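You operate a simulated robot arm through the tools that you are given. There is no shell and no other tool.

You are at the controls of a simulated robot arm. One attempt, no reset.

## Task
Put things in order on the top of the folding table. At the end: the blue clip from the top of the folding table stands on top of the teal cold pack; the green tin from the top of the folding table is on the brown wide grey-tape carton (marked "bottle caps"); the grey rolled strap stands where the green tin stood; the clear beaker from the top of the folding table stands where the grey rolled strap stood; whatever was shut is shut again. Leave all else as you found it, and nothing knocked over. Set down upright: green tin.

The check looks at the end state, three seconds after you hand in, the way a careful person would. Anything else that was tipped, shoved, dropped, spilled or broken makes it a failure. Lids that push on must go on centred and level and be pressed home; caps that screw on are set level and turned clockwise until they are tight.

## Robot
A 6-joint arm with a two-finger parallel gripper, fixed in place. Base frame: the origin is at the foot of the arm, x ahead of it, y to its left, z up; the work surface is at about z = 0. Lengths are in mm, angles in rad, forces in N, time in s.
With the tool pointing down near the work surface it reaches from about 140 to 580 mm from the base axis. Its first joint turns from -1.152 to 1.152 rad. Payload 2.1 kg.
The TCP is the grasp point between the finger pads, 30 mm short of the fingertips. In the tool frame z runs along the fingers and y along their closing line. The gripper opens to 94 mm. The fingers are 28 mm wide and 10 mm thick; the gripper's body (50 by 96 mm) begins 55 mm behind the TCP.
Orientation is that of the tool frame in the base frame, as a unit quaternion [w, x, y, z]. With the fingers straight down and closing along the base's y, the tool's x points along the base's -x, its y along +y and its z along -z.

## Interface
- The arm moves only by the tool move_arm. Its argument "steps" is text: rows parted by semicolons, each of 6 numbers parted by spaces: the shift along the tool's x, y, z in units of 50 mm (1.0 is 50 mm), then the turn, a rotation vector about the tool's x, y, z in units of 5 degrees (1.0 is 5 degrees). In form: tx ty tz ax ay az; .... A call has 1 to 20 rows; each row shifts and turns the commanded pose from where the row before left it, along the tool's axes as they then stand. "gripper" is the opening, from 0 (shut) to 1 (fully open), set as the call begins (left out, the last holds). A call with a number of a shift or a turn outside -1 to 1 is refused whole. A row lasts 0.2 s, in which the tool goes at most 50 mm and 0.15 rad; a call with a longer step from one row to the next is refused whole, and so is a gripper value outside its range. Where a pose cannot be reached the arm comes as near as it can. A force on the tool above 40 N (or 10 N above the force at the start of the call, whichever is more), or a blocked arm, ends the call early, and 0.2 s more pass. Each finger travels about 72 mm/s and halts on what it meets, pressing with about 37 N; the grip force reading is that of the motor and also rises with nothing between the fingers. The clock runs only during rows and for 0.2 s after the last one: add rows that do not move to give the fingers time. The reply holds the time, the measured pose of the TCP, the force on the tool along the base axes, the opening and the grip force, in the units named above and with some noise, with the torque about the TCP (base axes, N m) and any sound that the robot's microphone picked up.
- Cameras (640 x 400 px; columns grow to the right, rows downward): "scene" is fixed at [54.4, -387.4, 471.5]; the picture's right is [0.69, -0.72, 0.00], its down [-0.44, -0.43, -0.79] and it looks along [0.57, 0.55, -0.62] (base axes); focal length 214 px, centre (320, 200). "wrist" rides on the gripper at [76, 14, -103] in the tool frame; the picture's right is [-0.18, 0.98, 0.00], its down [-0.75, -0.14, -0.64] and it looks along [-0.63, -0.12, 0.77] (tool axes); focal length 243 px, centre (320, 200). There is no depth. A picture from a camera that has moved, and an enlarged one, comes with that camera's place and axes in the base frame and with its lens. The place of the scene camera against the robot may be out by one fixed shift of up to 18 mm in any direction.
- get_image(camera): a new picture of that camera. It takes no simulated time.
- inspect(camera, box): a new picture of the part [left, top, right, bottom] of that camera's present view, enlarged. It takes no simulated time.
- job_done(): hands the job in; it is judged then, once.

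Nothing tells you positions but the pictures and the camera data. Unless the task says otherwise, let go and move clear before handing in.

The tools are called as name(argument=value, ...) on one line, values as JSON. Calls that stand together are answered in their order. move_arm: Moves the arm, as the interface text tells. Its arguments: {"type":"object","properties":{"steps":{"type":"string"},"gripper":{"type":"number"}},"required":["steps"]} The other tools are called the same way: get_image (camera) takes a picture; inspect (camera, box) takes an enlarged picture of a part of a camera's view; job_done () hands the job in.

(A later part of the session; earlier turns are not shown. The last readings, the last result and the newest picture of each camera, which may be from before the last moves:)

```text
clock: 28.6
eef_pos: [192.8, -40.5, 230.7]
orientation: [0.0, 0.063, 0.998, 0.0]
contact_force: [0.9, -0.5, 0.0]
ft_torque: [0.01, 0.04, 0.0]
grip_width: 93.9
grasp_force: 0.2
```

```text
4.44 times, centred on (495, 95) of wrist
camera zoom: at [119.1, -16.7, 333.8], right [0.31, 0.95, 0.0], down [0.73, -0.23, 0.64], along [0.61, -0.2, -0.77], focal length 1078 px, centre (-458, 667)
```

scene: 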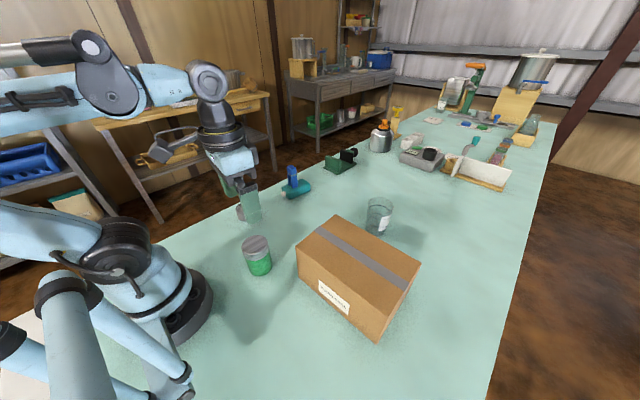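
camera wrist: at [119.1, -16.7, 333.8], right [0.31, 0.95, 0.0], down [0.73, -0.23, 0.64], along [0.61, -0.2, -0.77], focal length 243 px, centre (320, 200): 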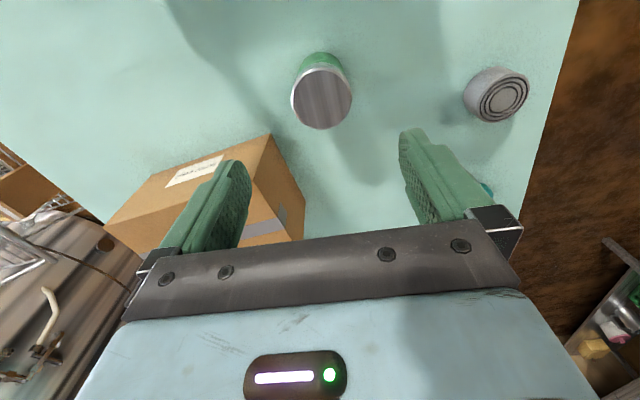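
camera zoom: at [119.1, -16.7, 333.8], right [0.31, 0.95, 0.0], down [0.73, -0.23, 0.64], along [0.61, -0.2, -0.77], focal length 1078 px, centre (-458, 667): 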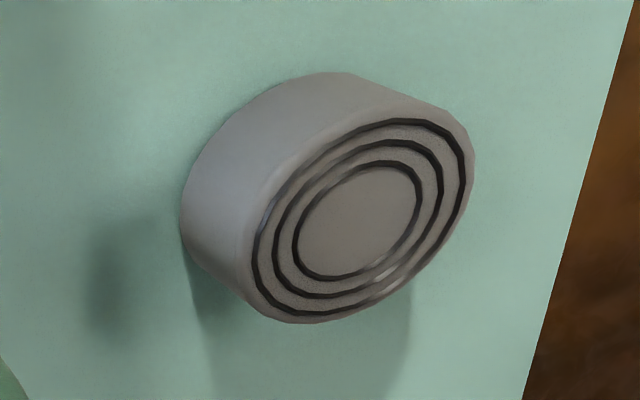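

The tin measures about 60 mm across with its centre near (193,-39.6) and the top around 83 mm. I'll yaw the gripper so the camera swings away from the arm's base before descending.

move_arm(steps="0 0 0 0 0 -1; 0 0 0 0 0 -1; 0 0 0 0 0 -1; 0 0 0 0 0 -1; 0 0 0 0 0 -1; 0 0 0 0 0 -1; 0 0 0 0 0 -1; 0 0 0 0 0 -1; 0 0 0 0 0 -1; 0 0 0 0 0 -1; 0 0 0 0 0 -1; 0 0 0 0 0 -1; 0 0 0 0 0 -1; 0 0 0 0 0 0; 0 0 0 0 0 0")

get_image(camera="wrist")

get_image(camera="scene")

```text
clock: 31.8
eef_pos: [192.4, -42.1, 230.6]
orientation: [0.0, -0.482, 0.876, -0.001]
contact_force: [0.1, 0.4, 0.2]
ft_torque: [0.02, -0.03, 0.0]
grip_width: 94.0
grasp_force: 0.0
```

```text
taken
camera wrist: at [139.6, -97.7, 333.0], right [-0.73, 0.68, 0.0], down [0.52, 0.56, 0.64], along [0.44, 0.47, -0.77], focal length 243 px, centre (320, 200)
```

wrist: 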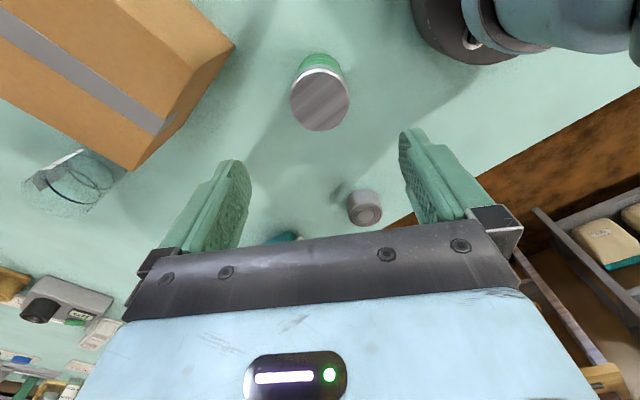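

```text
taken
```

scene: 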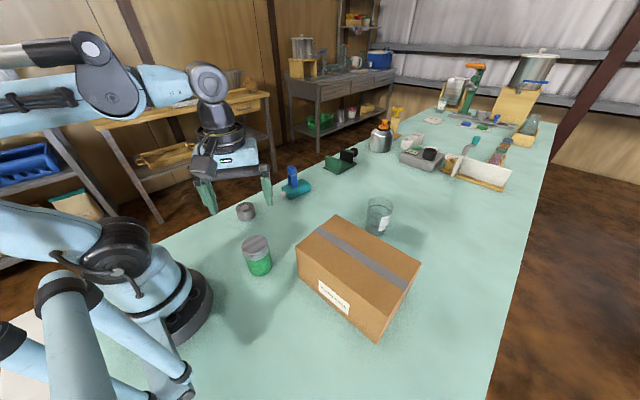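

inspect(camera="wrist", box=[270, 40, 370, 140])

inspect(camera="wrist", box=[310, 160, 420, 240])

```text
4.00 times, centred on (320, 90) of wrist
camera zoom: at [139.6, -97.7, 333.0], right [-0.73, 0.68, 0.0], down [0.52, 0.56, 0.64], along [0.44, 0.47, -0.77], focal length 970 px, centre (320, 640)
```

zoom: 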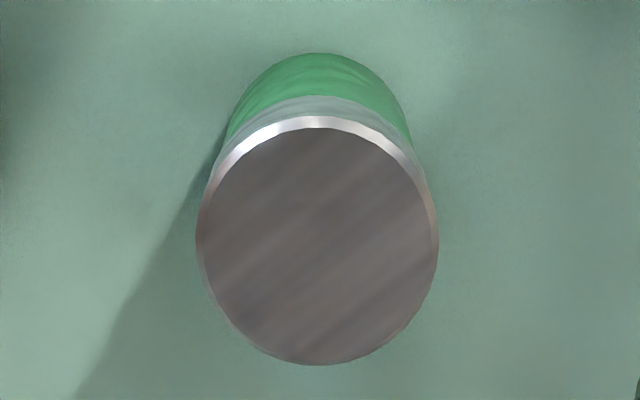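

```text
5.00 times, centred on (365, 200) of wrist
camera zoom: at [139.6, -97.7, 333.0], right [-0.73, 0.68, 0.0], down [0.52, 0.56, 0.64], along [0.44, 0.47, -0.77], focal length 1213 px, centre (95, 200)
```

zoom: 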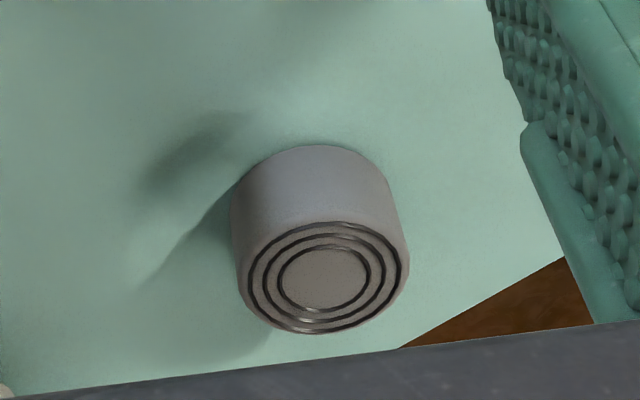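

inspect(camera="scene", box=[180, 120, 290, 220])

inspect(camera="wrist", box=[130, 110, 530, 300])

inspect(camera="scene", box=[235, 225, 285, 285])

```text
4.00 times, centred on (235, 170) of scene
camera zoom: at [54.4, -387.4, 471.5], right [0.69, -0.72, 0.0], down [-0.44, -0.43, -0.79], along [0.57, 0.55, -0.62], focal length 858 px, centre (660, 320)
```

zoom: 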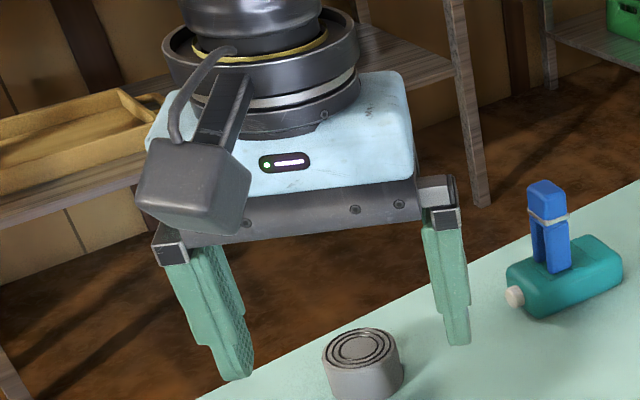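

```text
1.60 times, centred on (330, 205) of wrist
camera zoom: at [139.6, -97.7, 333.0], right [-0.73, 0.68, 0.0], down [0.52, 0.56, 0.64], along [0.44, 0.47, -0.77], focal length 388 px, centre (304, 192)
```

zoom: 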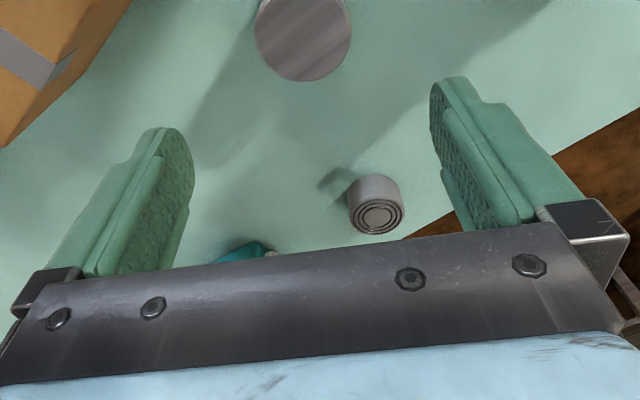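

```text
6.67 times, centred on (260, 255) of scene
camera zoom: at [54.4, -387.4, 471.5], right [0.69, -0.72, 0.0], down [-0.44, -0.43, -0.79], along [0.57, 0.55, -0.62], focal length 1430 px, centre (720, -167)
```

zoom: 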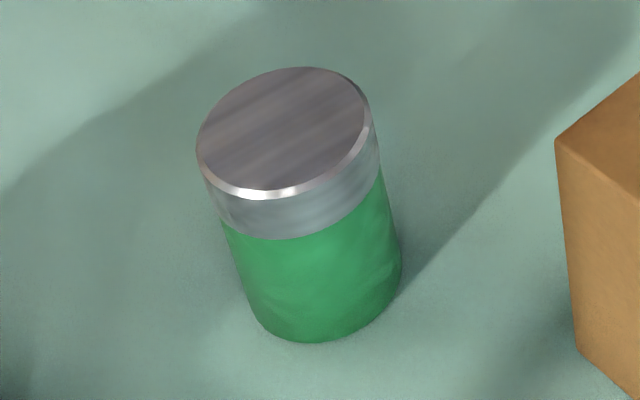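

The tin's centre triangulates to (195,-39.7) and its top to about 77 mm. Coming down to just above it to check centring.

move_arm(steps="-0.068 -0.018 0.553 0 0 0; 0 0 0.553 0 0 0; 0 0 0.553 0 0 0; 0 0 0.553 0 0 0; 0 0 0 0 0 0; 0 0 0 0 0 0")

get_image(camera="wrist")

get_image(camera="scene")

```text
clock: 33.2
eef_pos: [196.0, -38.2, 117.2]
orientation: [0.0, -0.483, 0.875, -0.001]
contact_force: [-0.6, -0.1, 0.3]
ft_torque: [0.0, -0.01, -0.01]
grip_width: 93.9
grasp_force: 0.0
```

```text
taken
camera wrist: at [142.8, -95.8, 220.6], right [-0.73, 0.68, 0.0], down [0.52, 0.56, 0.64], along [0.44, 0.47, -0.77], focal length 243 px, centre (320, 200)
```

wrist: 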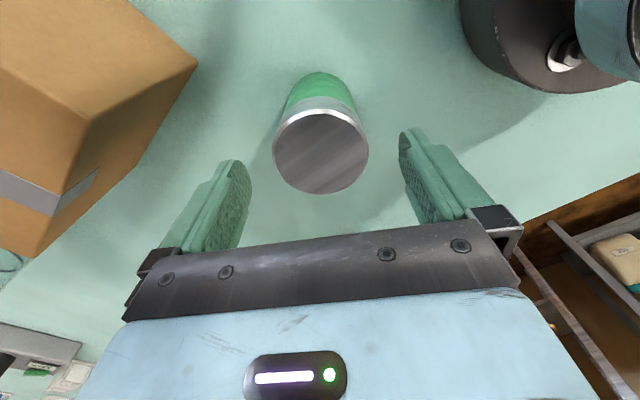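

```text
taken
```

scene: 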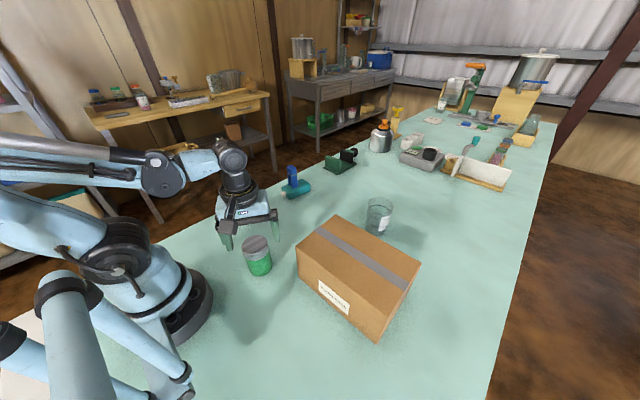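

The fingers are centred on the tin within a millimetre. Descending around it.

move_arm(steps="0.02 0 0.27 0 0 0; 0 0 0.27 0 0 0; 0 0 0.27 0 0 0; 0 0 0.27 0 0 0; 0 0 0.27 0 0 0; 0 0 0.27 0 0 0; 0 0 0 0 0 0")

get_image(camera="wrist")

```text
clock: 34.8
eef_pos: [194.7, -38.9, 38.8]
orientation: [0.0, -0.483, 0.876, -0.001]
contact_force: [-0.1, -0.3, -0.9]
ft_torque: [-0.01, 0.01, 0.01]
grip_width: 94.1
grasp_force: 0.0
```

```text
taken
camera wrist: at [141.9, -96.8, 141.2], right [-0.73, 0.68, 0.0], down [0.52, 0.56, 0.64], along [0.44, 0.47, -0.77], focal length 243 px, centre (320, 200)
```

wrist: 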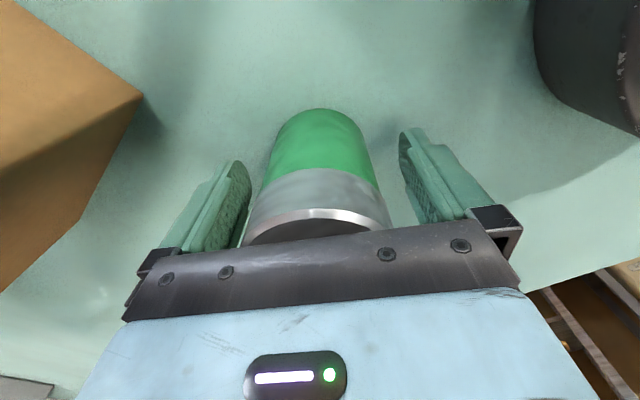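

move_arm(steps="0 0 0.05 0 0 0; 0 0 0 0 0 0")

move_arm(steps="0 0 0 0 0 0; 0 0 0 0 0 0; 0 0 0 0 0 0; 0 0 0 0 0 0", gripper=0.4)

get_image(camera="wrist")

```text
clock: 35.4
eef_pos: [195.0, -40.6, 36.5]
orientation: [0.0, -0.483, 0.876, -0.002]
contact_force: [-0.8, 0.2, -0.7]
ft_torque: [-0.02, -0.04, -0.01]
grip_width: 94.2
grasp_force: 0.0
```

```text
clock: 36.4
eef_pos: [194.2, -41.1, 36.4]
orientation: [-0.001, -0.482, 0.876, -0.001]
contact_force: [-0.9, -0.7, -0.2]
ft_torque: [0.05, 0.0, -0.01]
grip_width: 59.5
grasp_force: 36.7
```

```text
taken
camera wrist: at [142.0, -97.0, 138.9], right [-0.73, 0.68, 0.0], down [0.52, 0.56, 0.64], along [0.44, 0.47, -0.77], focal length 243 px, centre (320, 200)
```

wrist: 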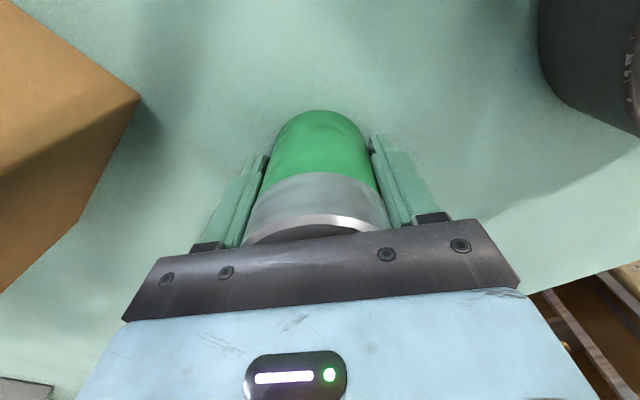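

Gripped at 59.5 mm. Lifting a little and checking that body and lid rise together.

move_arm(steps="0 0 -0.1 0 0 0; 0 0 -0.2 0 0 0; 0 0 -0.3 0 0 0; 0 0 0 0 0 0")

get_image(camera="wrist")

inspect(camera="scene", box=[200, 180, 300, 280])

```text
clock: 37.4
eef_pos: [195.4, -39.7, 65.8]
orientation: [0.0, -0.483, 0.876, -0.001]
contact_force: [-0.1, -0.8, -1.0]
ft_torque: [0.01, 0.01, 0.01]
grip_width: 59.5
grasp_force: 36.5
```

```text
taken
camera wrist: at [142.5, -96.5, 168.9], right [-0.73, 0.68, 0.0], down [0.52, 0.56, 0.64], along [0.44, 0.47, -0.77], focal length 243 px, centre (320, 200)
```

wrist: 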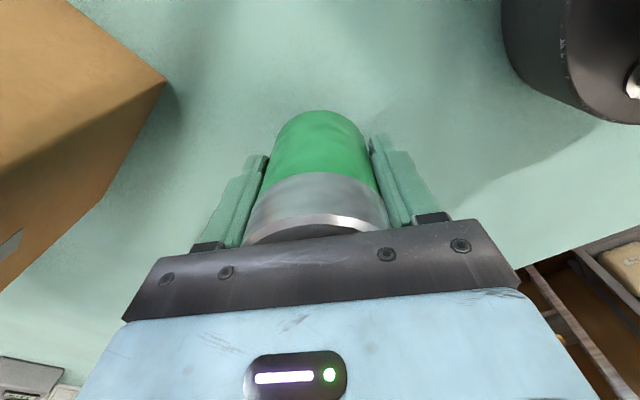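

```text
4.00 times, centred on (250, 230) of scene
camera zoom: at [54.5, -387.4, 471.5], right [0.69, -0.72, 0.0], down [-0.44, -0.43, -0.79], along [0.57, 0.55, -0.62], focal length 858 px, centre (600, 80)
```

zoom: 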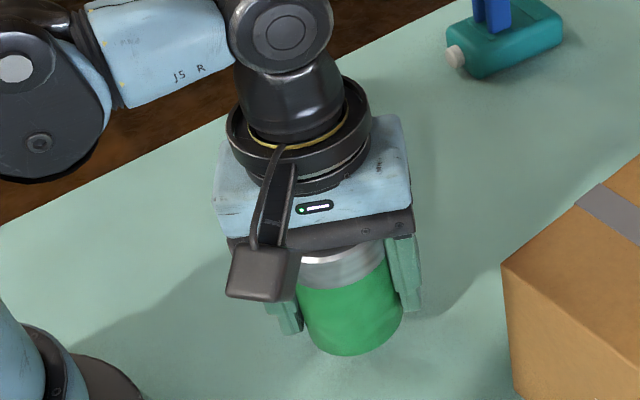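

Tin and lid lifted as one. Raising it clear and carrying it over the carton's middle.

move_arm(steps="0 0 -0.92 0 0 0; 0 0 -0.92 0 0 0; 0 0 -0.92 0 0 0; 0 0 -0.92 0 0 0; 0.424 -0.8176 0 0 0 0; 0.424 -0.8176 0 0 0 0; 0.424 -0.8176 0 0 0 0; 0.424 -0.8176 0 0 0 0; 0.424 -0.8176 0 0 0 0; 0 0 0 0 0 0; 0 0 0 0 0 0")

get_image(camera="wrist")

get_image(camera="scene")

```text
clock: 39.8
eef_pos: [309.9, -238.4, 249.4]
orientation: [-0.001, -0.482, 0.876, -0.001]
contact_force: [-0.1, 0.9, -2.0]
ft_torque: [0.0, 0.01, -0.01]
grip_width: 59.6
grasp_force: 36.8
```

```text
taken
camera wrist: at [256.8, -294.4, 352.9], right [-0.73, 0.68, 0.0], down [0.52, 0.56, 0.64], along [0.44, 0.47, -0.77], focal length 243 px, centre (320, 200)
```

wrist: 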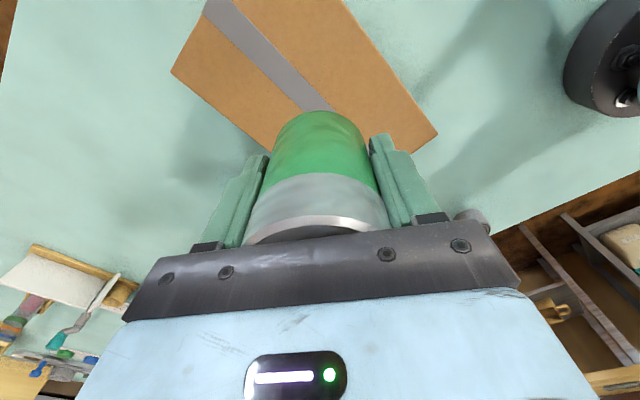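

```text
taken
```

scene: 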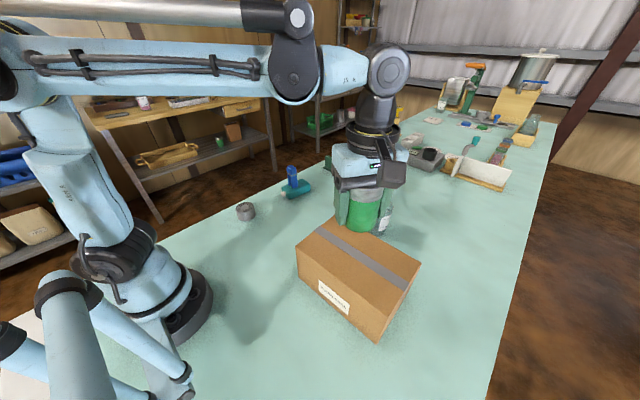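

Carton corners confirm its centre near (312,-240) and top near 117 mm, so the tin is well placed above it. Lowering to just above the top.

move_arm(steps="0 0 0.35 0 0 0; 0 0 0.35 0 0 0; 0 0 0.35 0 0 0; 0 0 0.35 0 0 0; 0 0 0.33 0 0 0; 0 0 0 0 0 0; 0 0 0 0 0 0")

inspect(camera="scene", box=[290, 170, 430, 290])

```text
clock: 41.4
eef_pos: [311.4, -238.6, 163.9]
orientation: [0.0, -0.482, 0.876, -0.001]
contact_force: [0.5, -0.1, -1.8]
ft_torque: [-0.05, -0.01, -0.03]
grip_width: 59.4
grasp_force: 36.6
```

```text
3.33 times, centred on (360, 230) of scene
camera zoom: at [54.4, -387.4, 471.5], right [0.69, -0.72, 0.0], down [-0.44, -0.43, -0.79], along [0.57, 0.55, -0.62], focal length 715 px, centre (187, 100)
```

zoom: 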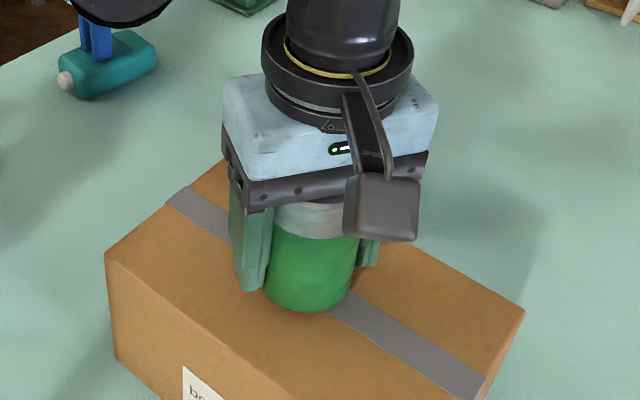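

move_arm(steps="0 0 0.06 0 0 0; 0 0 0.06 0 0 0; 0 0 0 0 0 0")

move_arm(steps="0 0 0.02 0 0 0; 0 0 0.02 0 0 0; 0 0 0 0 0 0")

```text
clock: 42.2
eef_pos: [311.9, -238.4, 156.5]
orientation: [0.0, -0.483, 0.876, -0.002]
contact_force: [-0.2, 0.2, -2.0]
ft_torque: [0.0, 0.01, 0.01]
grip_width: 59.3
grasp_force: 37.5
```

```text
clock: 43.0
eef_pos: [310.4, -239.9, 156.2]
orientation: [0.0, -0.483, 0.876, -0.001]
contact_force: [-1.9, -1.0, 25.5]
ft_torque: [0.23, 0.17, -0.13]
grip_width: 59.3
grasp_force: 37.0
```

Firm contact with the carton top at 25 N, so I back off slightly to ease the load before releasing.

move_arm(steps="0 0 -0.022 0 0 0; 0 0 0 0 0 0")

```text
clock: 43.6
eef_pos: [312.0, -237.6, 155.6]
orientation: [0.0, -0.483, 0.876, -0.002]
contact_force: [0.5, 0.7, -1.2]
ft_torque: [0.0, 0.0, 0.01]
grip_width: 59.4
grasp_force: 37.0
```

move_arm(steps="0 0 0.01 0 0 0; 0 0 0 0 0 0")

```text
clock: 44.2
eef_pos: [311.2, -238.2, 156.1]
orientation: [0.0, -0.483, 0.876, -0.001]
contact_force: [0.6, 0.7, 5.3]
ft_torque: [0.15, 0.11, -0.02]
grip_width: 59.5
grasp_force: 36.7
```

Light contact of about 5 N, so the tin is seated. Opening the fingers.

move_arm(steps="0 0 0 0 0 0; 0 0 0 0 0 0; 0 0 0 0 0 0", gripper=1)

inspect(camera="scene", box=[290, 170, 430, 290])

get_image(camera="wrist")

```text
clock: 45.0
eef_pos: [311.0, -237.9, 155.5]
orientation: [0.0, -0.482, 0.876, 0.0]
contact_force: [1.1, -0.5, 0.0]
ft_torque: [0.0, 0.03, 0.02]
grip_width: 94.1
grasp_force: 0.0
```

```text
3.33 times, centred on (360, 230) of scene
camera zoom: at [54.4, -387.4, 471.5], right [0.69, -0.72, 0.0], down [-0.44, -0.43, -0.79], along [0.57, 0.55, -0.62], focal length 715 px, centre (187, 100)
```

zoom: 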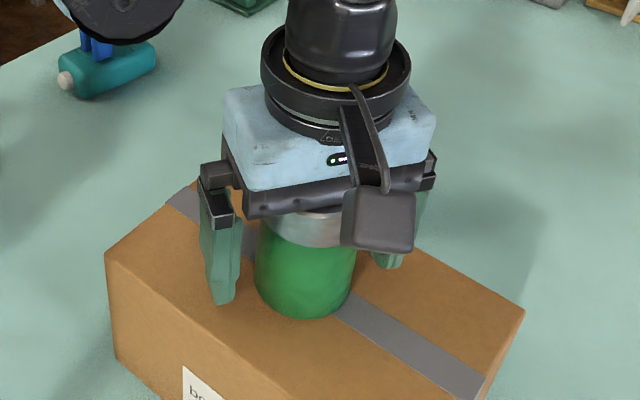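

```text
taken
camera wrist: at [258.5, -294.7, 258.5], right [-0.73, 0.68, 0.0], down [0.52, 0.56, 0.64], along [0.44, 0.47, -0.77], focal length 243 px, centre (320, 200)
```

wrist: 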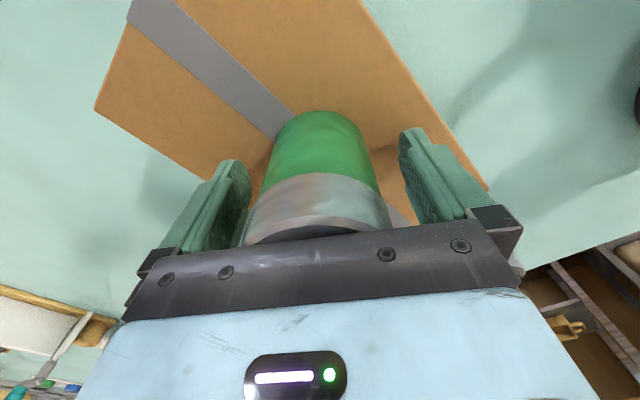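

The tin stands upright on the carton. Retreating straight up and moving over to the strap.

move_arm(steps="0 0 -0.4 0 0 0; 0 0 -0.8 0 0 0; 0 0 -0.8 0 0 0; 0 0 -0.4 0 0 0; -0.7058 0.5405 0.1 0 0 0; -0.7058 0.5405 0.1 0 0 0; -0.7058 0.5405 0.1 0 0 0; -0.7058 0.5405 0.1 0 0 0; -0.7058 0.5405 0.1 0 0 0; -0.7058 0.5405 0.1 0 0 0; -0.7058 0.5405 0.1 0 0 0; -0.7058 0.5405 0.1 0 0 0; -0.7058 0.5405 0.1 0 0 0; 0 0 0 0 0 0; 0 0 0 0 0 0")

get_image(camera="wrist")

get_image(camera="scene")

```text
clock: 48.2
eef_pos: [276.5, 158.3, 230.7]
orientation: [-0.001, -0.482, 0.876, -0.001]
contact_force: [-1.1, 0.4, 0.0]
ft_torque: [-0.02, 0.01, -0.01]
grip_width: 94.2
grasp_force: 0.0
```

```text
taken
camera wrist: at [223.0, 102.4, 332.8], right [-0.73, 0.68, 0.0], down [0.52, 0.56, 0.64], along [0.44, 0.47, -0.77], focal length 243 px, centre (320, 200)
```

wrist: 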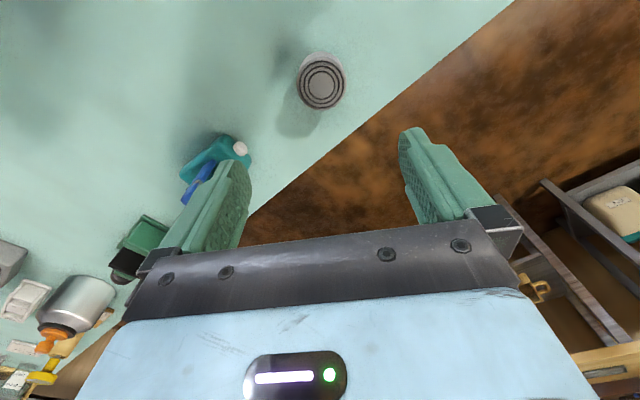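

```text
taken
```

scene: 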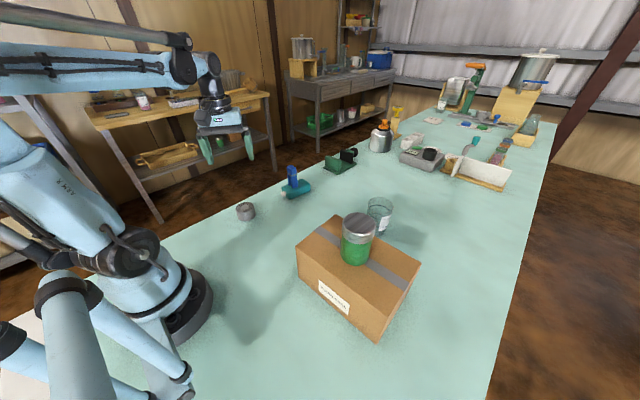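

inspect(camera="wrist", box=[270, 40, 370, 130])

inspect(camera="scene", box=[290, 190, 430, 340])

```text
4.44 times, centred on (320, 85) of wrist
camera zoom: at [223.0, 102.4, 332.8], right [-0.73, 0.68, 0.0], down [0.52, 0.56, 0.64], along [0.44, 0.47, -0.77], focal length 1078 px, centre (320, 711)
```

zoom: 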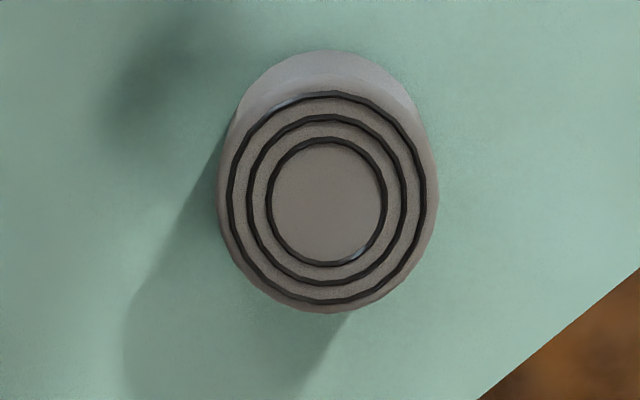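

```text
2.67 times, centred on (360, 265) of scene
camera zoom: at [54.4, -387.4, 471.5], right [0.69, -0.72, 0.0], down [-0.44, -0.43, -0.79], along [0.57, 0.55, -0.62], focal length 572 px, centre (213, 27)
```

zoom: 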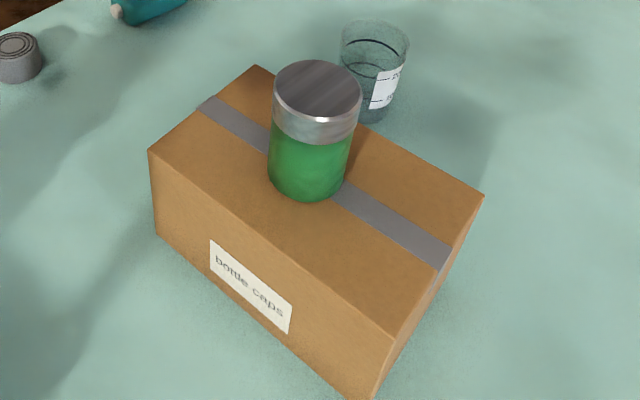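

The tin looks good on the carton. The strap is centred near (274.5,160), 36 mm high, so I'm descending on it now.

move_arm(steps="0 0.03 0.7 0 0 0; 0 0 0.7 0 0 0; 0 0 0.7 0 0 0; 0 0 0.6 0 0 0; 0 0 0 0 0 0; 0 0 0 0 0 0")

get_image(camera="wrist")

```text
clock: 49.6
eef_pos: [272.6, 162.0, 93.7]
orientation: [0.001, -0.482, 0.876, -0.001]
contact_force: [0.1, 0.3, -0.5]
ft_torque: [-0.04, -0.05, 0.01]
grip_width: 94.1
grasp_force: 0.1
```

```text
taken
camera wrist: at [220.9, 105.2, 196.7], right [-0.73, 0.68, 0.0], down [0.52, 0.56, 0.64], along [0.44, 0.47, -0.77], focal length 243 px, centre (320, 200)
```

wrist: 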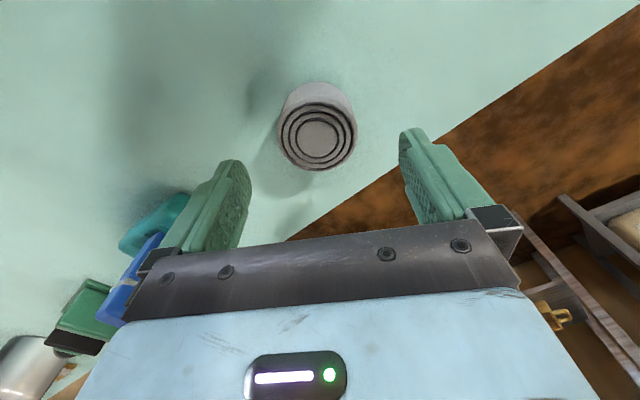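

move_arm(steps="0.04 -0.02 0.242 0 0 0; 0 0 0.242 0 0 0; 0 0 0.242 0 0 0; 0 0 0.242 0 0 0; 0 0 0.222 0 0 0; 0 0 0 0 0 0")

get_image(camera="wrist")

```text
clock: 51.0
eef_pos: [273.4, 158.7, 36.0]
orientation: [-0.001, -0.483, 0.876, -0.001]
contact_force: [-0.4, 0.1, -0.7]
ft_torque: [-0.03, 0.02, 0.02]
grip_width: 93.8
grasp_force: 0.0
```

```text
taken
camera wrist: at [221.1, 101.6, 138.2], right [-0.73, 0.68, 0.0], down [0.52, 0.56, 0.64], along [0.44, 0.47, -0.77], focal length 243 px, centre (320, 200)
```

wrist: 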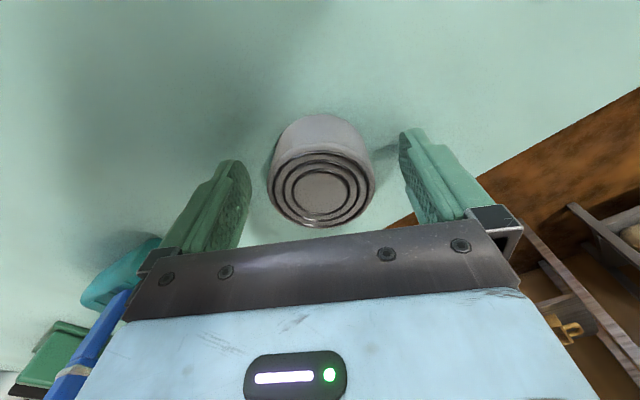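

move_arm(steps="0 0 0.05 0 0 0; 0 0 0 0 0 0")

move_arm(steps="0 0 0 0 0 0; 0 0 0 0 0 0; 0 0 0 0 0 0; 0 0 0 0 0 0", gripper=0.4)

get_image(camera="wrist")

```text
clock: 51.6
eef_pos: [274.6, 158.3, 33.1]
orientation: [-0.001, -0.483, 0.876, -0.002]
contact_force: [0.1, -0.4, -0.8]
ft_torque: [-0.01, 0.02, -0.02]
grip_width: 93.9
grasp_force: 0.0
```

```text
clock: 52.6
eef_pos: [274.8, 158.4, 32.7]
orientation: [0.0, -0.483, 0.876, -0.002]
contact_force: [-1.2, 2.0, 2.0]
ft_torque: [0.01, 0.07, -0.03]
grip_width: 57.4
grasp_force: 36.8
```

```text
taken
camera wrist: at [221.4, 102.2, 135.9], right [-0.73, 0.68, 0.0], down [0.52, 0.56, 0.64], along [0.44, 0.47, -0.77], focal length 243 px, centre (320, 200)
```

wrist: 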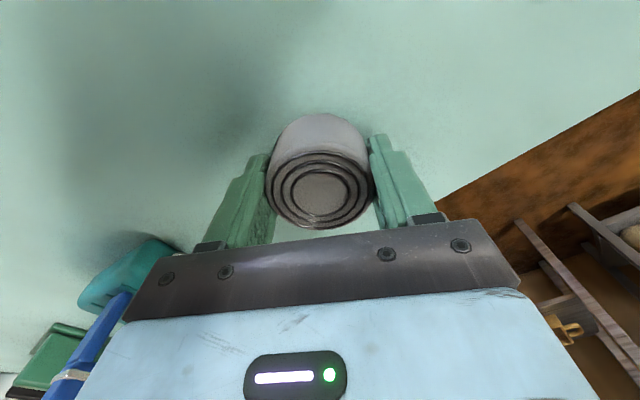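

Strap gripped at 57 mm. Lifting and carrying it to the spot where the tin stood, (195,-40).

move_arm(steps="0 0 -0.15 0 0 0; 0 0 -0.45 0 0 0; 0 0 -0.8 0 0 0; 0 0 -0.8 0 0 0; 0.8414 -0.1566 0 0 0 0; 0.8414 -0.1566 0 0 0 0; 0.8414 -0.1566 0 0 0 0; 0.8414 -0.1566 0 0 0 0; 0.8414 -0.1566 0 0 0 0; 0 0 0 0 0 0; 0 0 0 0 0 0")

get_image(camera="wrist")

get_image(camera="scene")

```text
clock: 55.0
eef_pos: [195.9, -41.9, 141.9]
orientation: [-0.001, -0.483, 0.876, -0.001]
contact_force: [-0.5, -0.1, -1.3]
ft_torque: [-0.04, 0.02, 0.01]
grip_width: 57.2
grasp_force: 37.1
```

```text
taken
camera wrist: at [142.9, -98.8, 244.9], right [-0.73, 0.68, 0.0], down [0.52, 0.56, 0.64], along [0.44, 0.47, -0.77], focal length 243 px, centre (320, 200)
```

wrist: 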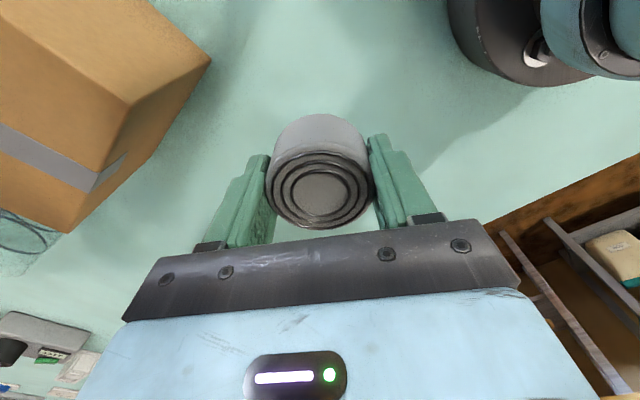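

```text
taken
```

scene: 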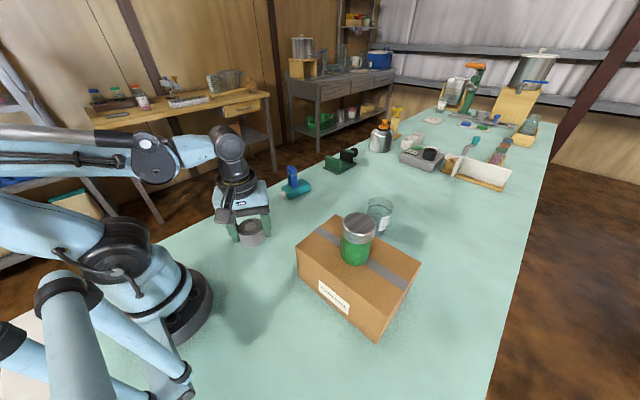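

move_arm(steps="-0.011 0.019 0.35 0 0 0; 0 0 0.4 0 0 0; 0 0 0.4 0 0 0; 0 0 0.4 0 0 0; 0 0 0.3 0 0 0; 0 0 0.2 0 0 0; 0 0 0 0 0 0; 0 0 0 0 0 0")

```text
clock: 56.8
eef_pos: [194.9, -39.0, 40.2]
orientation: [0.001, -0.482, 0.876, -0.001]
contact_force: [-0.2, 0.5, -1.0]
ft_torque: [-0.05, -0.01, 0.01]
grip_width: 57.4
grasp_force: 36.7
```

move_arm(steps="0 0 0.05 0 0 0; 0 0 0.04 0 0 0; 0 0 0.02 0 0 0; 0 0 0 0 0 0")

```text
clock: 57.8
eef_pos: [193.9, -39.5, 35.0]
orientation: [0.0, -0.483, 0.876, -0.001]
contact_force: [0.2, 0.1, -1.6]
ft_torque: [0.0, 0.05, -0.01]
grip_width: 57.0
grasp_force: 36.7
```

move_arm(steps="0 0 0.02 0 0 0; 0 0 0.015 0 0 0; 0 0 0 0 0 0")

```text
clock: 58.6
eef_pos: [194.7, -38.6, 34.2]
orientation: [-0.001, -0.482, 0.876, -0.001]
contact_force: [0.1, 0.5, -1.4]
ft_torque: [-0.05, 0.0, 0.01]
grip_width: 57.1
grasp_force: 37.4
```

move_arm(steps="0 0 0.015 0 0 0; 0 0 0.01 0 0 0; 0 0 0 0 0 0")

```text
clock: 59.1
eef_pos: [194.5, -39.5, 33.2]
orientation: [-0.001, -0.483, 0.876, 0.0]
contact_force: [-2.0, 1.6, 17.7]
ft_torque: [0.02, -0.12, -0.07]
grip_width: 56.9
grasp_force: 37.0
stopped in row 2: the force on the tool passed its limit at 42 N (the readings are from after the stop); the commanded pose is now the measured one
```

The strap is firmly on the table. Releasing it.

move_arm(steps="0 0 -0.008 0 0 0; 0 0 0 0 0 0")

move_arm(steps="0 0 0 0 0 0; 0 0 0 0 0 0; 0 0 0 0 0 0", gripper=1)

get_image(camera="wrist")

```text
clock: 59.8
eef_pos: [195.6, -39.3, 33.0]
orientation: [-0.001, -0.483, 0.876, 0.0]
contact_force: [0.2, 0.1, -1.1]
ft_torque: [-0.02, 0.02, 0.01]
grip_width: 57.0
grasp_force: 37.0
```

```text
clock: 60.5
eef_pos: [194.3, -39.0, 32.8]
orientation: [0.0, -0.482, 0.876, 0.0]
contact_force: [0.4, -0.5, 0.2]
ft_torque: [0.01, 0.0, -0.03]
grip_width: 94.3
grasp_force: 0.0
```

```text
taken
camera wrist: at [141.3, -96.1, 136.1], right [-0.73, 0.68, 0.0], down [0.52, 0.56, 0.64], along [0.44, 0.47, -0.77], focal length 243 px, centre (320, 200)
```

wrist: 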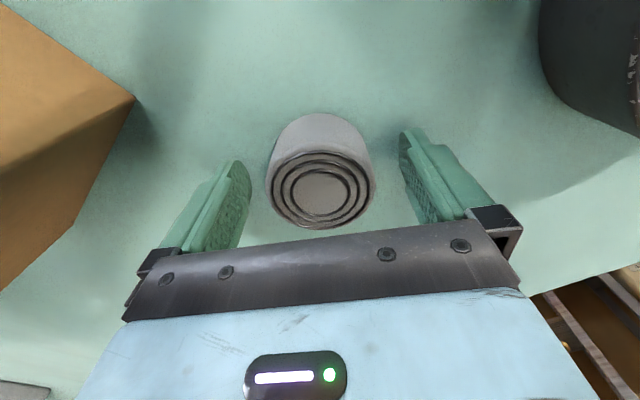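

The strap stands where the tin stood. Rising, turning the gripper back, then going over to the beaker.

move_arm(steps="0 0 -0.4 0 0 0; 0 0 -0.8 0 0 0; 0 0 -1 0 0 0; 0 0 -1 0 0 0; 0 0 -1 0 0 0; 0 0 0 0 0 0.96; 0 0 0 0 0 0.96; 0 0 0 0 0 0.96; 0 0 0 0 0 0.96; 0 0 0 0 0 0.96; 0 0 0 0 0 0.96; 0 0 0 0 0 0.96; 0 0 0 0 0 0.96; 0 0 0 0 0 0.96; 0 0 0 0 0 0.96; 0 0 0 0 0 0.96; 0 0 0 0 0 0.96; 0 0 0 0 0 0; 0 0 0 0 0 0")

get_image(camera="wrist")

inspect(camera="scene", box=[200, 150, 420, 310])

```text
clock: 64.5
eef_pos: [193.6, -38.5, 243.6]
orientation: [0.001, 0.0, 1.0, -0.001]
contact_force: [-0.9, 0.5, 0.3]
ft_torque: [0.02, 0.0, -0.04]
grip_width: 94.2
grasp_force: 0.1
```

```text
taken
camera wrist: at [117.4, -24.8, 345.6], right [0.18, 0.98, 0.0], down [0.75, -0.14, 0.64], along [0.63, -0.12, -0.77], focal length 243 px, centre (320, 200)
```

wrist: 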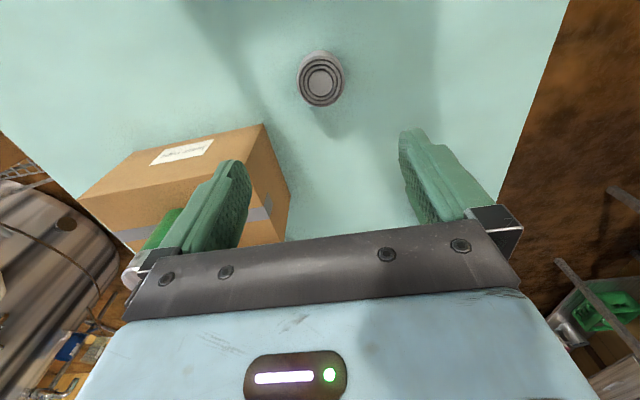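

```text
2.50 times, centred on (310, 230) of scene
camera zoom: at [54.4, -387.4, 471.5], right [0.69, -0.72, 0.0], down [-0.44, -0.43, -0.79], along [0.57, 0.55, -0.62], focal length 536 px, centre (345, 125)
```

zoom: 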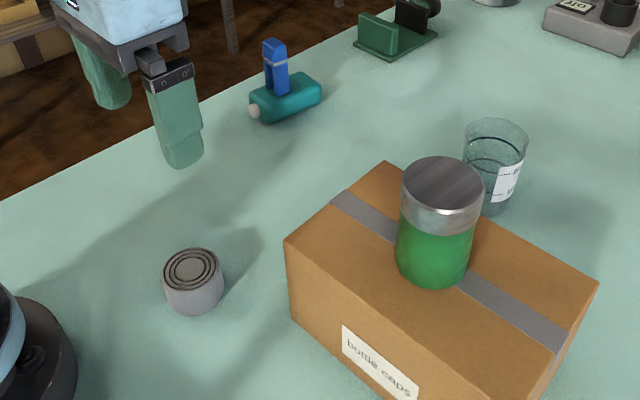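

The strap landed on the tin's old spot. Now moving toward the beaker for a close look.

move_arm(steps="-0.787 -0.438 0 0 0 0; -0.787 -0.438 0 0 0 0; -0.787 -0.438 0 0 0 0; -0.787 -0.438 0 0 0 0; -0.787 -0.438 0 0 0 0; -0.787 -0.438 0 0 0 0; 0 0 0 0 0 0; 0 0 0 0 0 0")

get_image(camera="wrist")

inspect(camera="wrist", box=[240, 40, 420, 170])

```text
clock: 66.3
eef_pos: [432.3, -170.2, 242.6]
orientation: [0.0, -0.001, 1.0, -0.001]
contact_force: [0.0, 0.6, -0.5]
ft_torque: [-0.02, 0.01, 0.0]
grip_width: 94.0
grasp_force: 0.0
```

```text
taken
camera wrist: at [355.6, -155.5, 345.1], right [0.18, 0.98, 0.0], down [0.75, -0.14, 0.64], along [0.63, -0.12, -0.77], focal length 243 px, centre (320, 200)
```

wrist: 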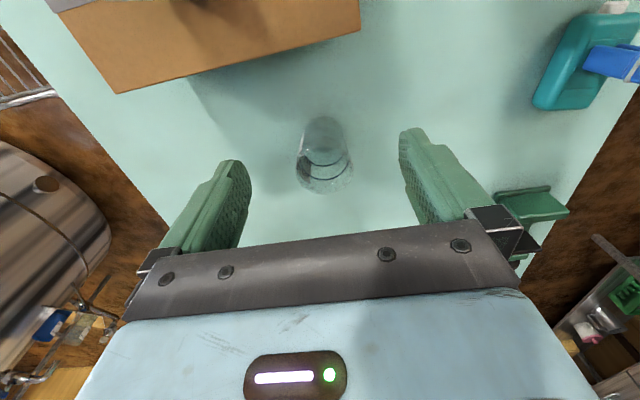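

```text
3.08 times, centred on (330, 105) of wrist
camera zoom: at [355.6, -155.5, 345.1], right [0.18, 0.98, 0.0], down [0.75, -0.14, 0.64], along [0.63, -0.12, -0.77], focal length 746 px, centre (289, 492)
```

zoom: 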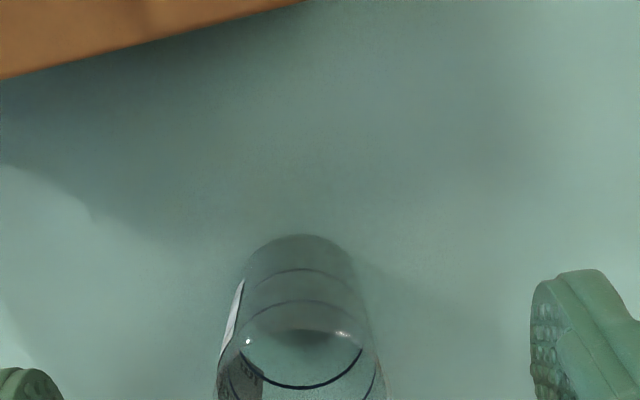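

inspect(camera="wrist", box=[275, 105, 375, 205])

inspect(camera="scene", box=[340, 170, 430, 250])

```text
4.00 times, centred on (325, 155) of wrist
camera zoom: at [355.6, -155.5, 345.1], right [0.18, 0.98, 0.0], down [0.75, -0.14, 0.64], along [0.63, -0.12, -0.77], focal length 970 px, centre (300, 380)
```

zoom: 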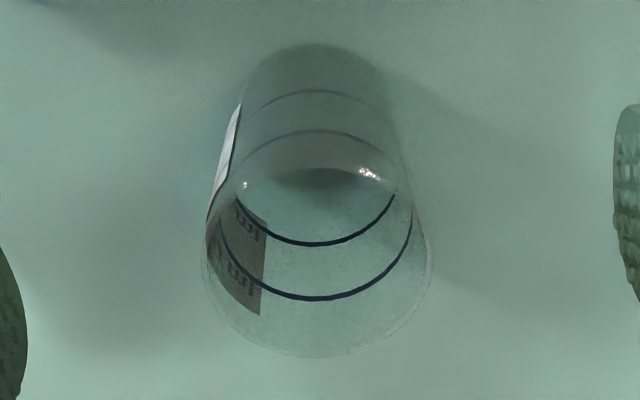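

```text
5.00 times, centred on (385, 210) of scene
camera zoom: at [54.5, -387.4, 471.5], right [0.69, -0.72, 0.0], down [-0.44, -0.43, -0.79], along [0.57, 0.55, -0.62], focal length 1072 px, centre (-5, 150)
```

zoom: 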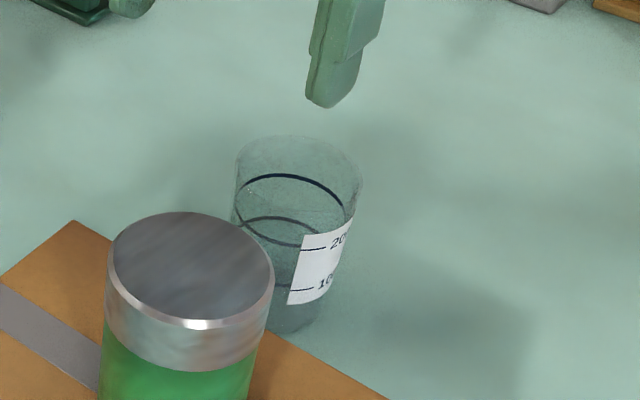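

The beaker's centre comes out near (516.5,-180) with its rim at about 90 mm. Hovering directly over it.

move_arm(steps="-0.56 -0.067 0 0 0 0; -0.56 -0.067 0 0 0 0; -0.56 -0.067 0 0 0 0; 0 0 0.6 0 0 0; 0 0 0.6 0 0 0; 0 0 0.6 0 0 0; 0 0 0 0 0 0; 0 0 0 0 0 0")

get_image(camera="wrist")

inspect(camera="wrist", box=[240, 80, 420, 240])

```text
clock: 68.2
eef_pos: [510.2, -176.3, 150.7]
orientation: [0.0, -0.001, 1.0, -0.001]
contact_force: [-0.1, -0.2, -0.2]
ft_torque: [0.0, -0.01, 0.01]
grip_width: 94.1
grasp_force: 0.0
out of reach, approached as far as the arm can: row 3
```

```text
taken
camera wrist: at [434.0, -163.5, 253.6], right [0.18, 0.98, 0.0], down [0.75, -0.14, 0.64], along [0.63, -0.12, -0.77], focal length 243 px, centre (320, 200)
```

wrist: 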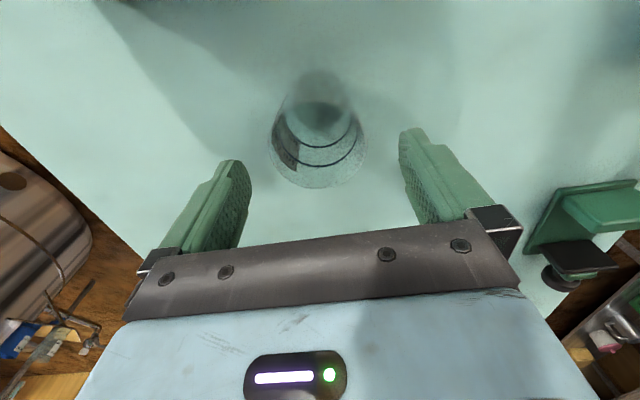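

```text
2.50 times, centred on (330, 160) of wrist
camera zoom: at [434.0, -163.5, 253.6], right [0.18, 0.98, 0.0], down [0.75, -0.14, 0.64], along [0.63, -0.12, -0.77], focal length 606 px, centre (295, 300)
```

zoom: 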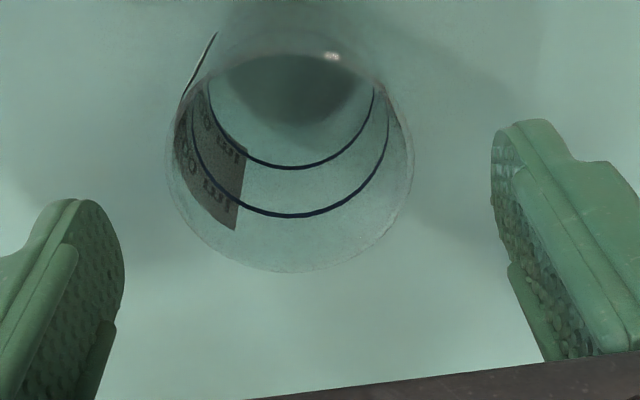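

The beaker is nearly centred; it needs about 4 mm outward and 2.5 mm sideways. Correcting and descending with the gripper body kept above the rim.

move_arm(steps="-0.04 -0.025 0.15 0 0 0; -0.04 -0.025 0.15 0 0 0; 0 0 0.31 0 0 0; 0 0 0.31 0 0 0; 0 0 0.31 0 0 0; 0 0 0.31 0 0 0; 0 0 0.3 0 0 0; 0 0 0 0 0 0; 0 0 0 0 0 0")

get_image(camera="wrist")

inspect(camera="scene", box=[330, 140, 450, 250])

```text
clock: 70.2
eef_pos: [514.4, -182.9, 58.4]
orientation: [0.0, -0.002, 1.0, -0.001]
contact_force: [-0.2, 0.4, -0.3]
ft_torque: [0.04, -0.02, -0.01]
grip_width: 94.1
grasp_force: 0.1
```

```text
taken
camera wrist: at [438.2, -167.8, 161.5], right [0.18, 0.98, 0.0], down [0.75, -0.14, 0.64], along [0.63, -0.12, -0.77], focal length 243 px, centre (320, 200)
```

wrist: 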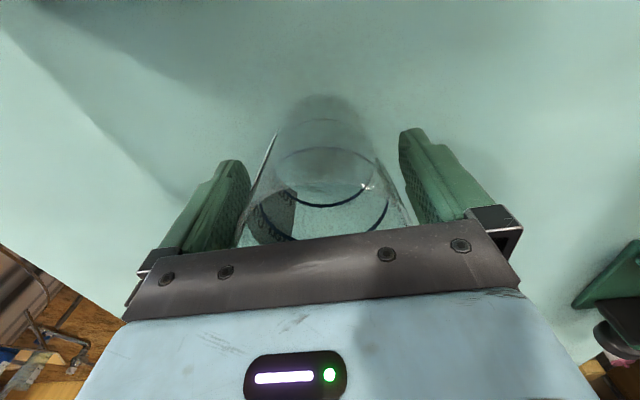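

```text
3.64 times, centred on (390, 195) of scene
camera zoom: at [54.4, -387.4, 471.5], right [0.69, -0.72, 0.0], down [-0.44, -0.43, -0.79], along [0.57, 0.55, -0.62], focal length 780 px, centre (66, 218)
```

zoom: 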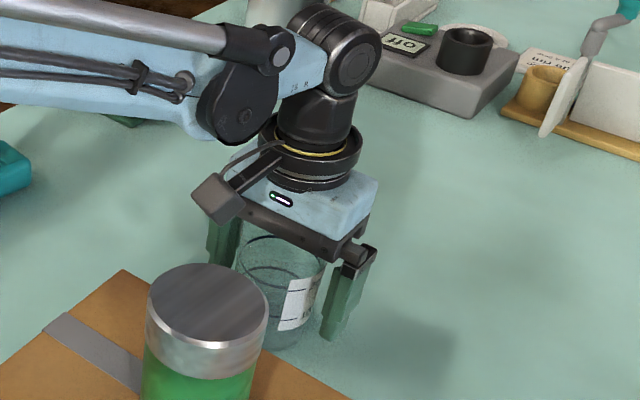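

The beaker is centred between the fingers. Closing gently.

move_arm(steps="0 0 0 0 0 0; 0 0 0 0 0 0; 0 0 0 0 0 0; 0 0 0 0 0 0", gripper=0.62)

get_image(camera="wrist")

```text
clock: 71.2
eef_pos: [515.4, -182.1, 59.1]
orientation: [0.0, -0.001, 1.0, -0.001]
contact_force: [0.1, 0.2, 0.1]
ft_torque: [0.01, 0.02, -0.01]
grip_width: 69.6
grasp_force: 37.1
```

```text
taken
camera wrist: at [438.2, -167.7, 161.7], right [0.18, 0.98, 0.0], down [0.75, -0.14, 0.64], along [0.63, -0.12, -0.77], focal length 243 px, centre (320, 200)
```

wrist: 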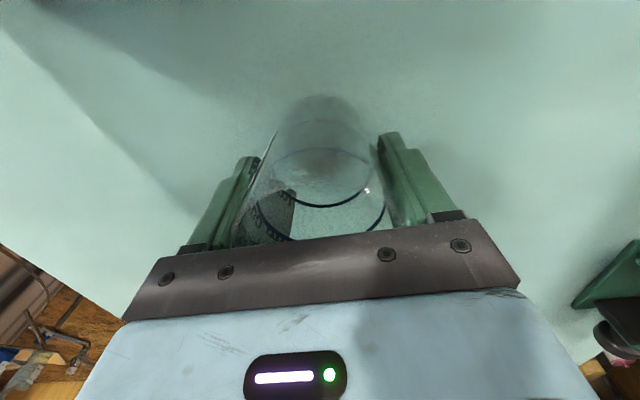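

Beaker gripped at 69.6 mm. Lifting it level and checking.

move_arm(steps="0 0 -0.1 0 0 0; 0 0 -0.3 0 0 0; 0 0 -0.6 0 0 0; 0 0 -0.6 0 0 0; 0 0 0 0 0 0")

inspect(camera="scene", box=[330, 120, 450, 250])

get_image(camera="wrist")

```text
clock: 72.3
eef_pos: [514.6, -181.7, 139.3]
orientation: [0.0, -0.001, 1.0, -0.001]
contact_force: [-0.4, -0.2, 0.0]
ft_torque: [-0.01, 0.01, 0.0]
grip_width: 69.6
grasp_force: 36.2
```

```text
3.08 times, centred on (390, 185) of scene
camera zoom: at [54.4, -387.4, 471.5], right [0.69, -0.72, 0.0], down [-0.44, -0.43, -0.79], along [0.57, 0.55, -0.62], focal length 660 px, centre (105, 246)
```

zoom: 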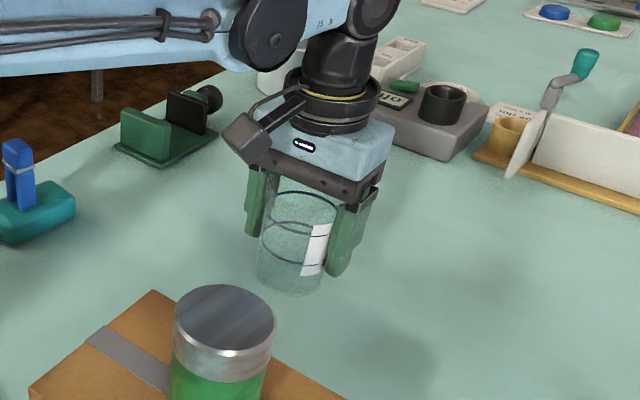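

```text
taken
camera wrist: at [438.1, -167.3, 242.2], right [0.18, 0.98, 0.0], down [0.75, -0.14, 0.64], along [0.63, -0.12, -0.77], focal length 243 px, centre (320, 200)
```

wrist: 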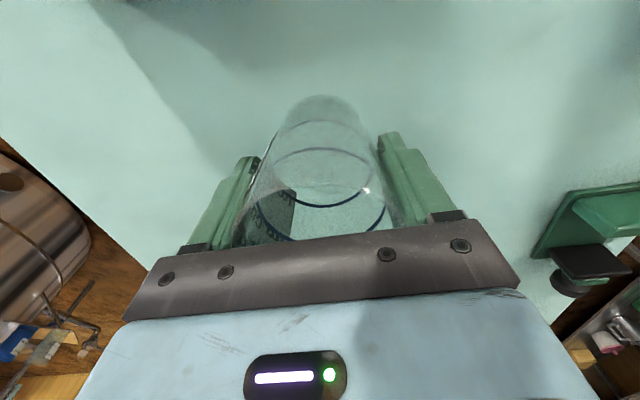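

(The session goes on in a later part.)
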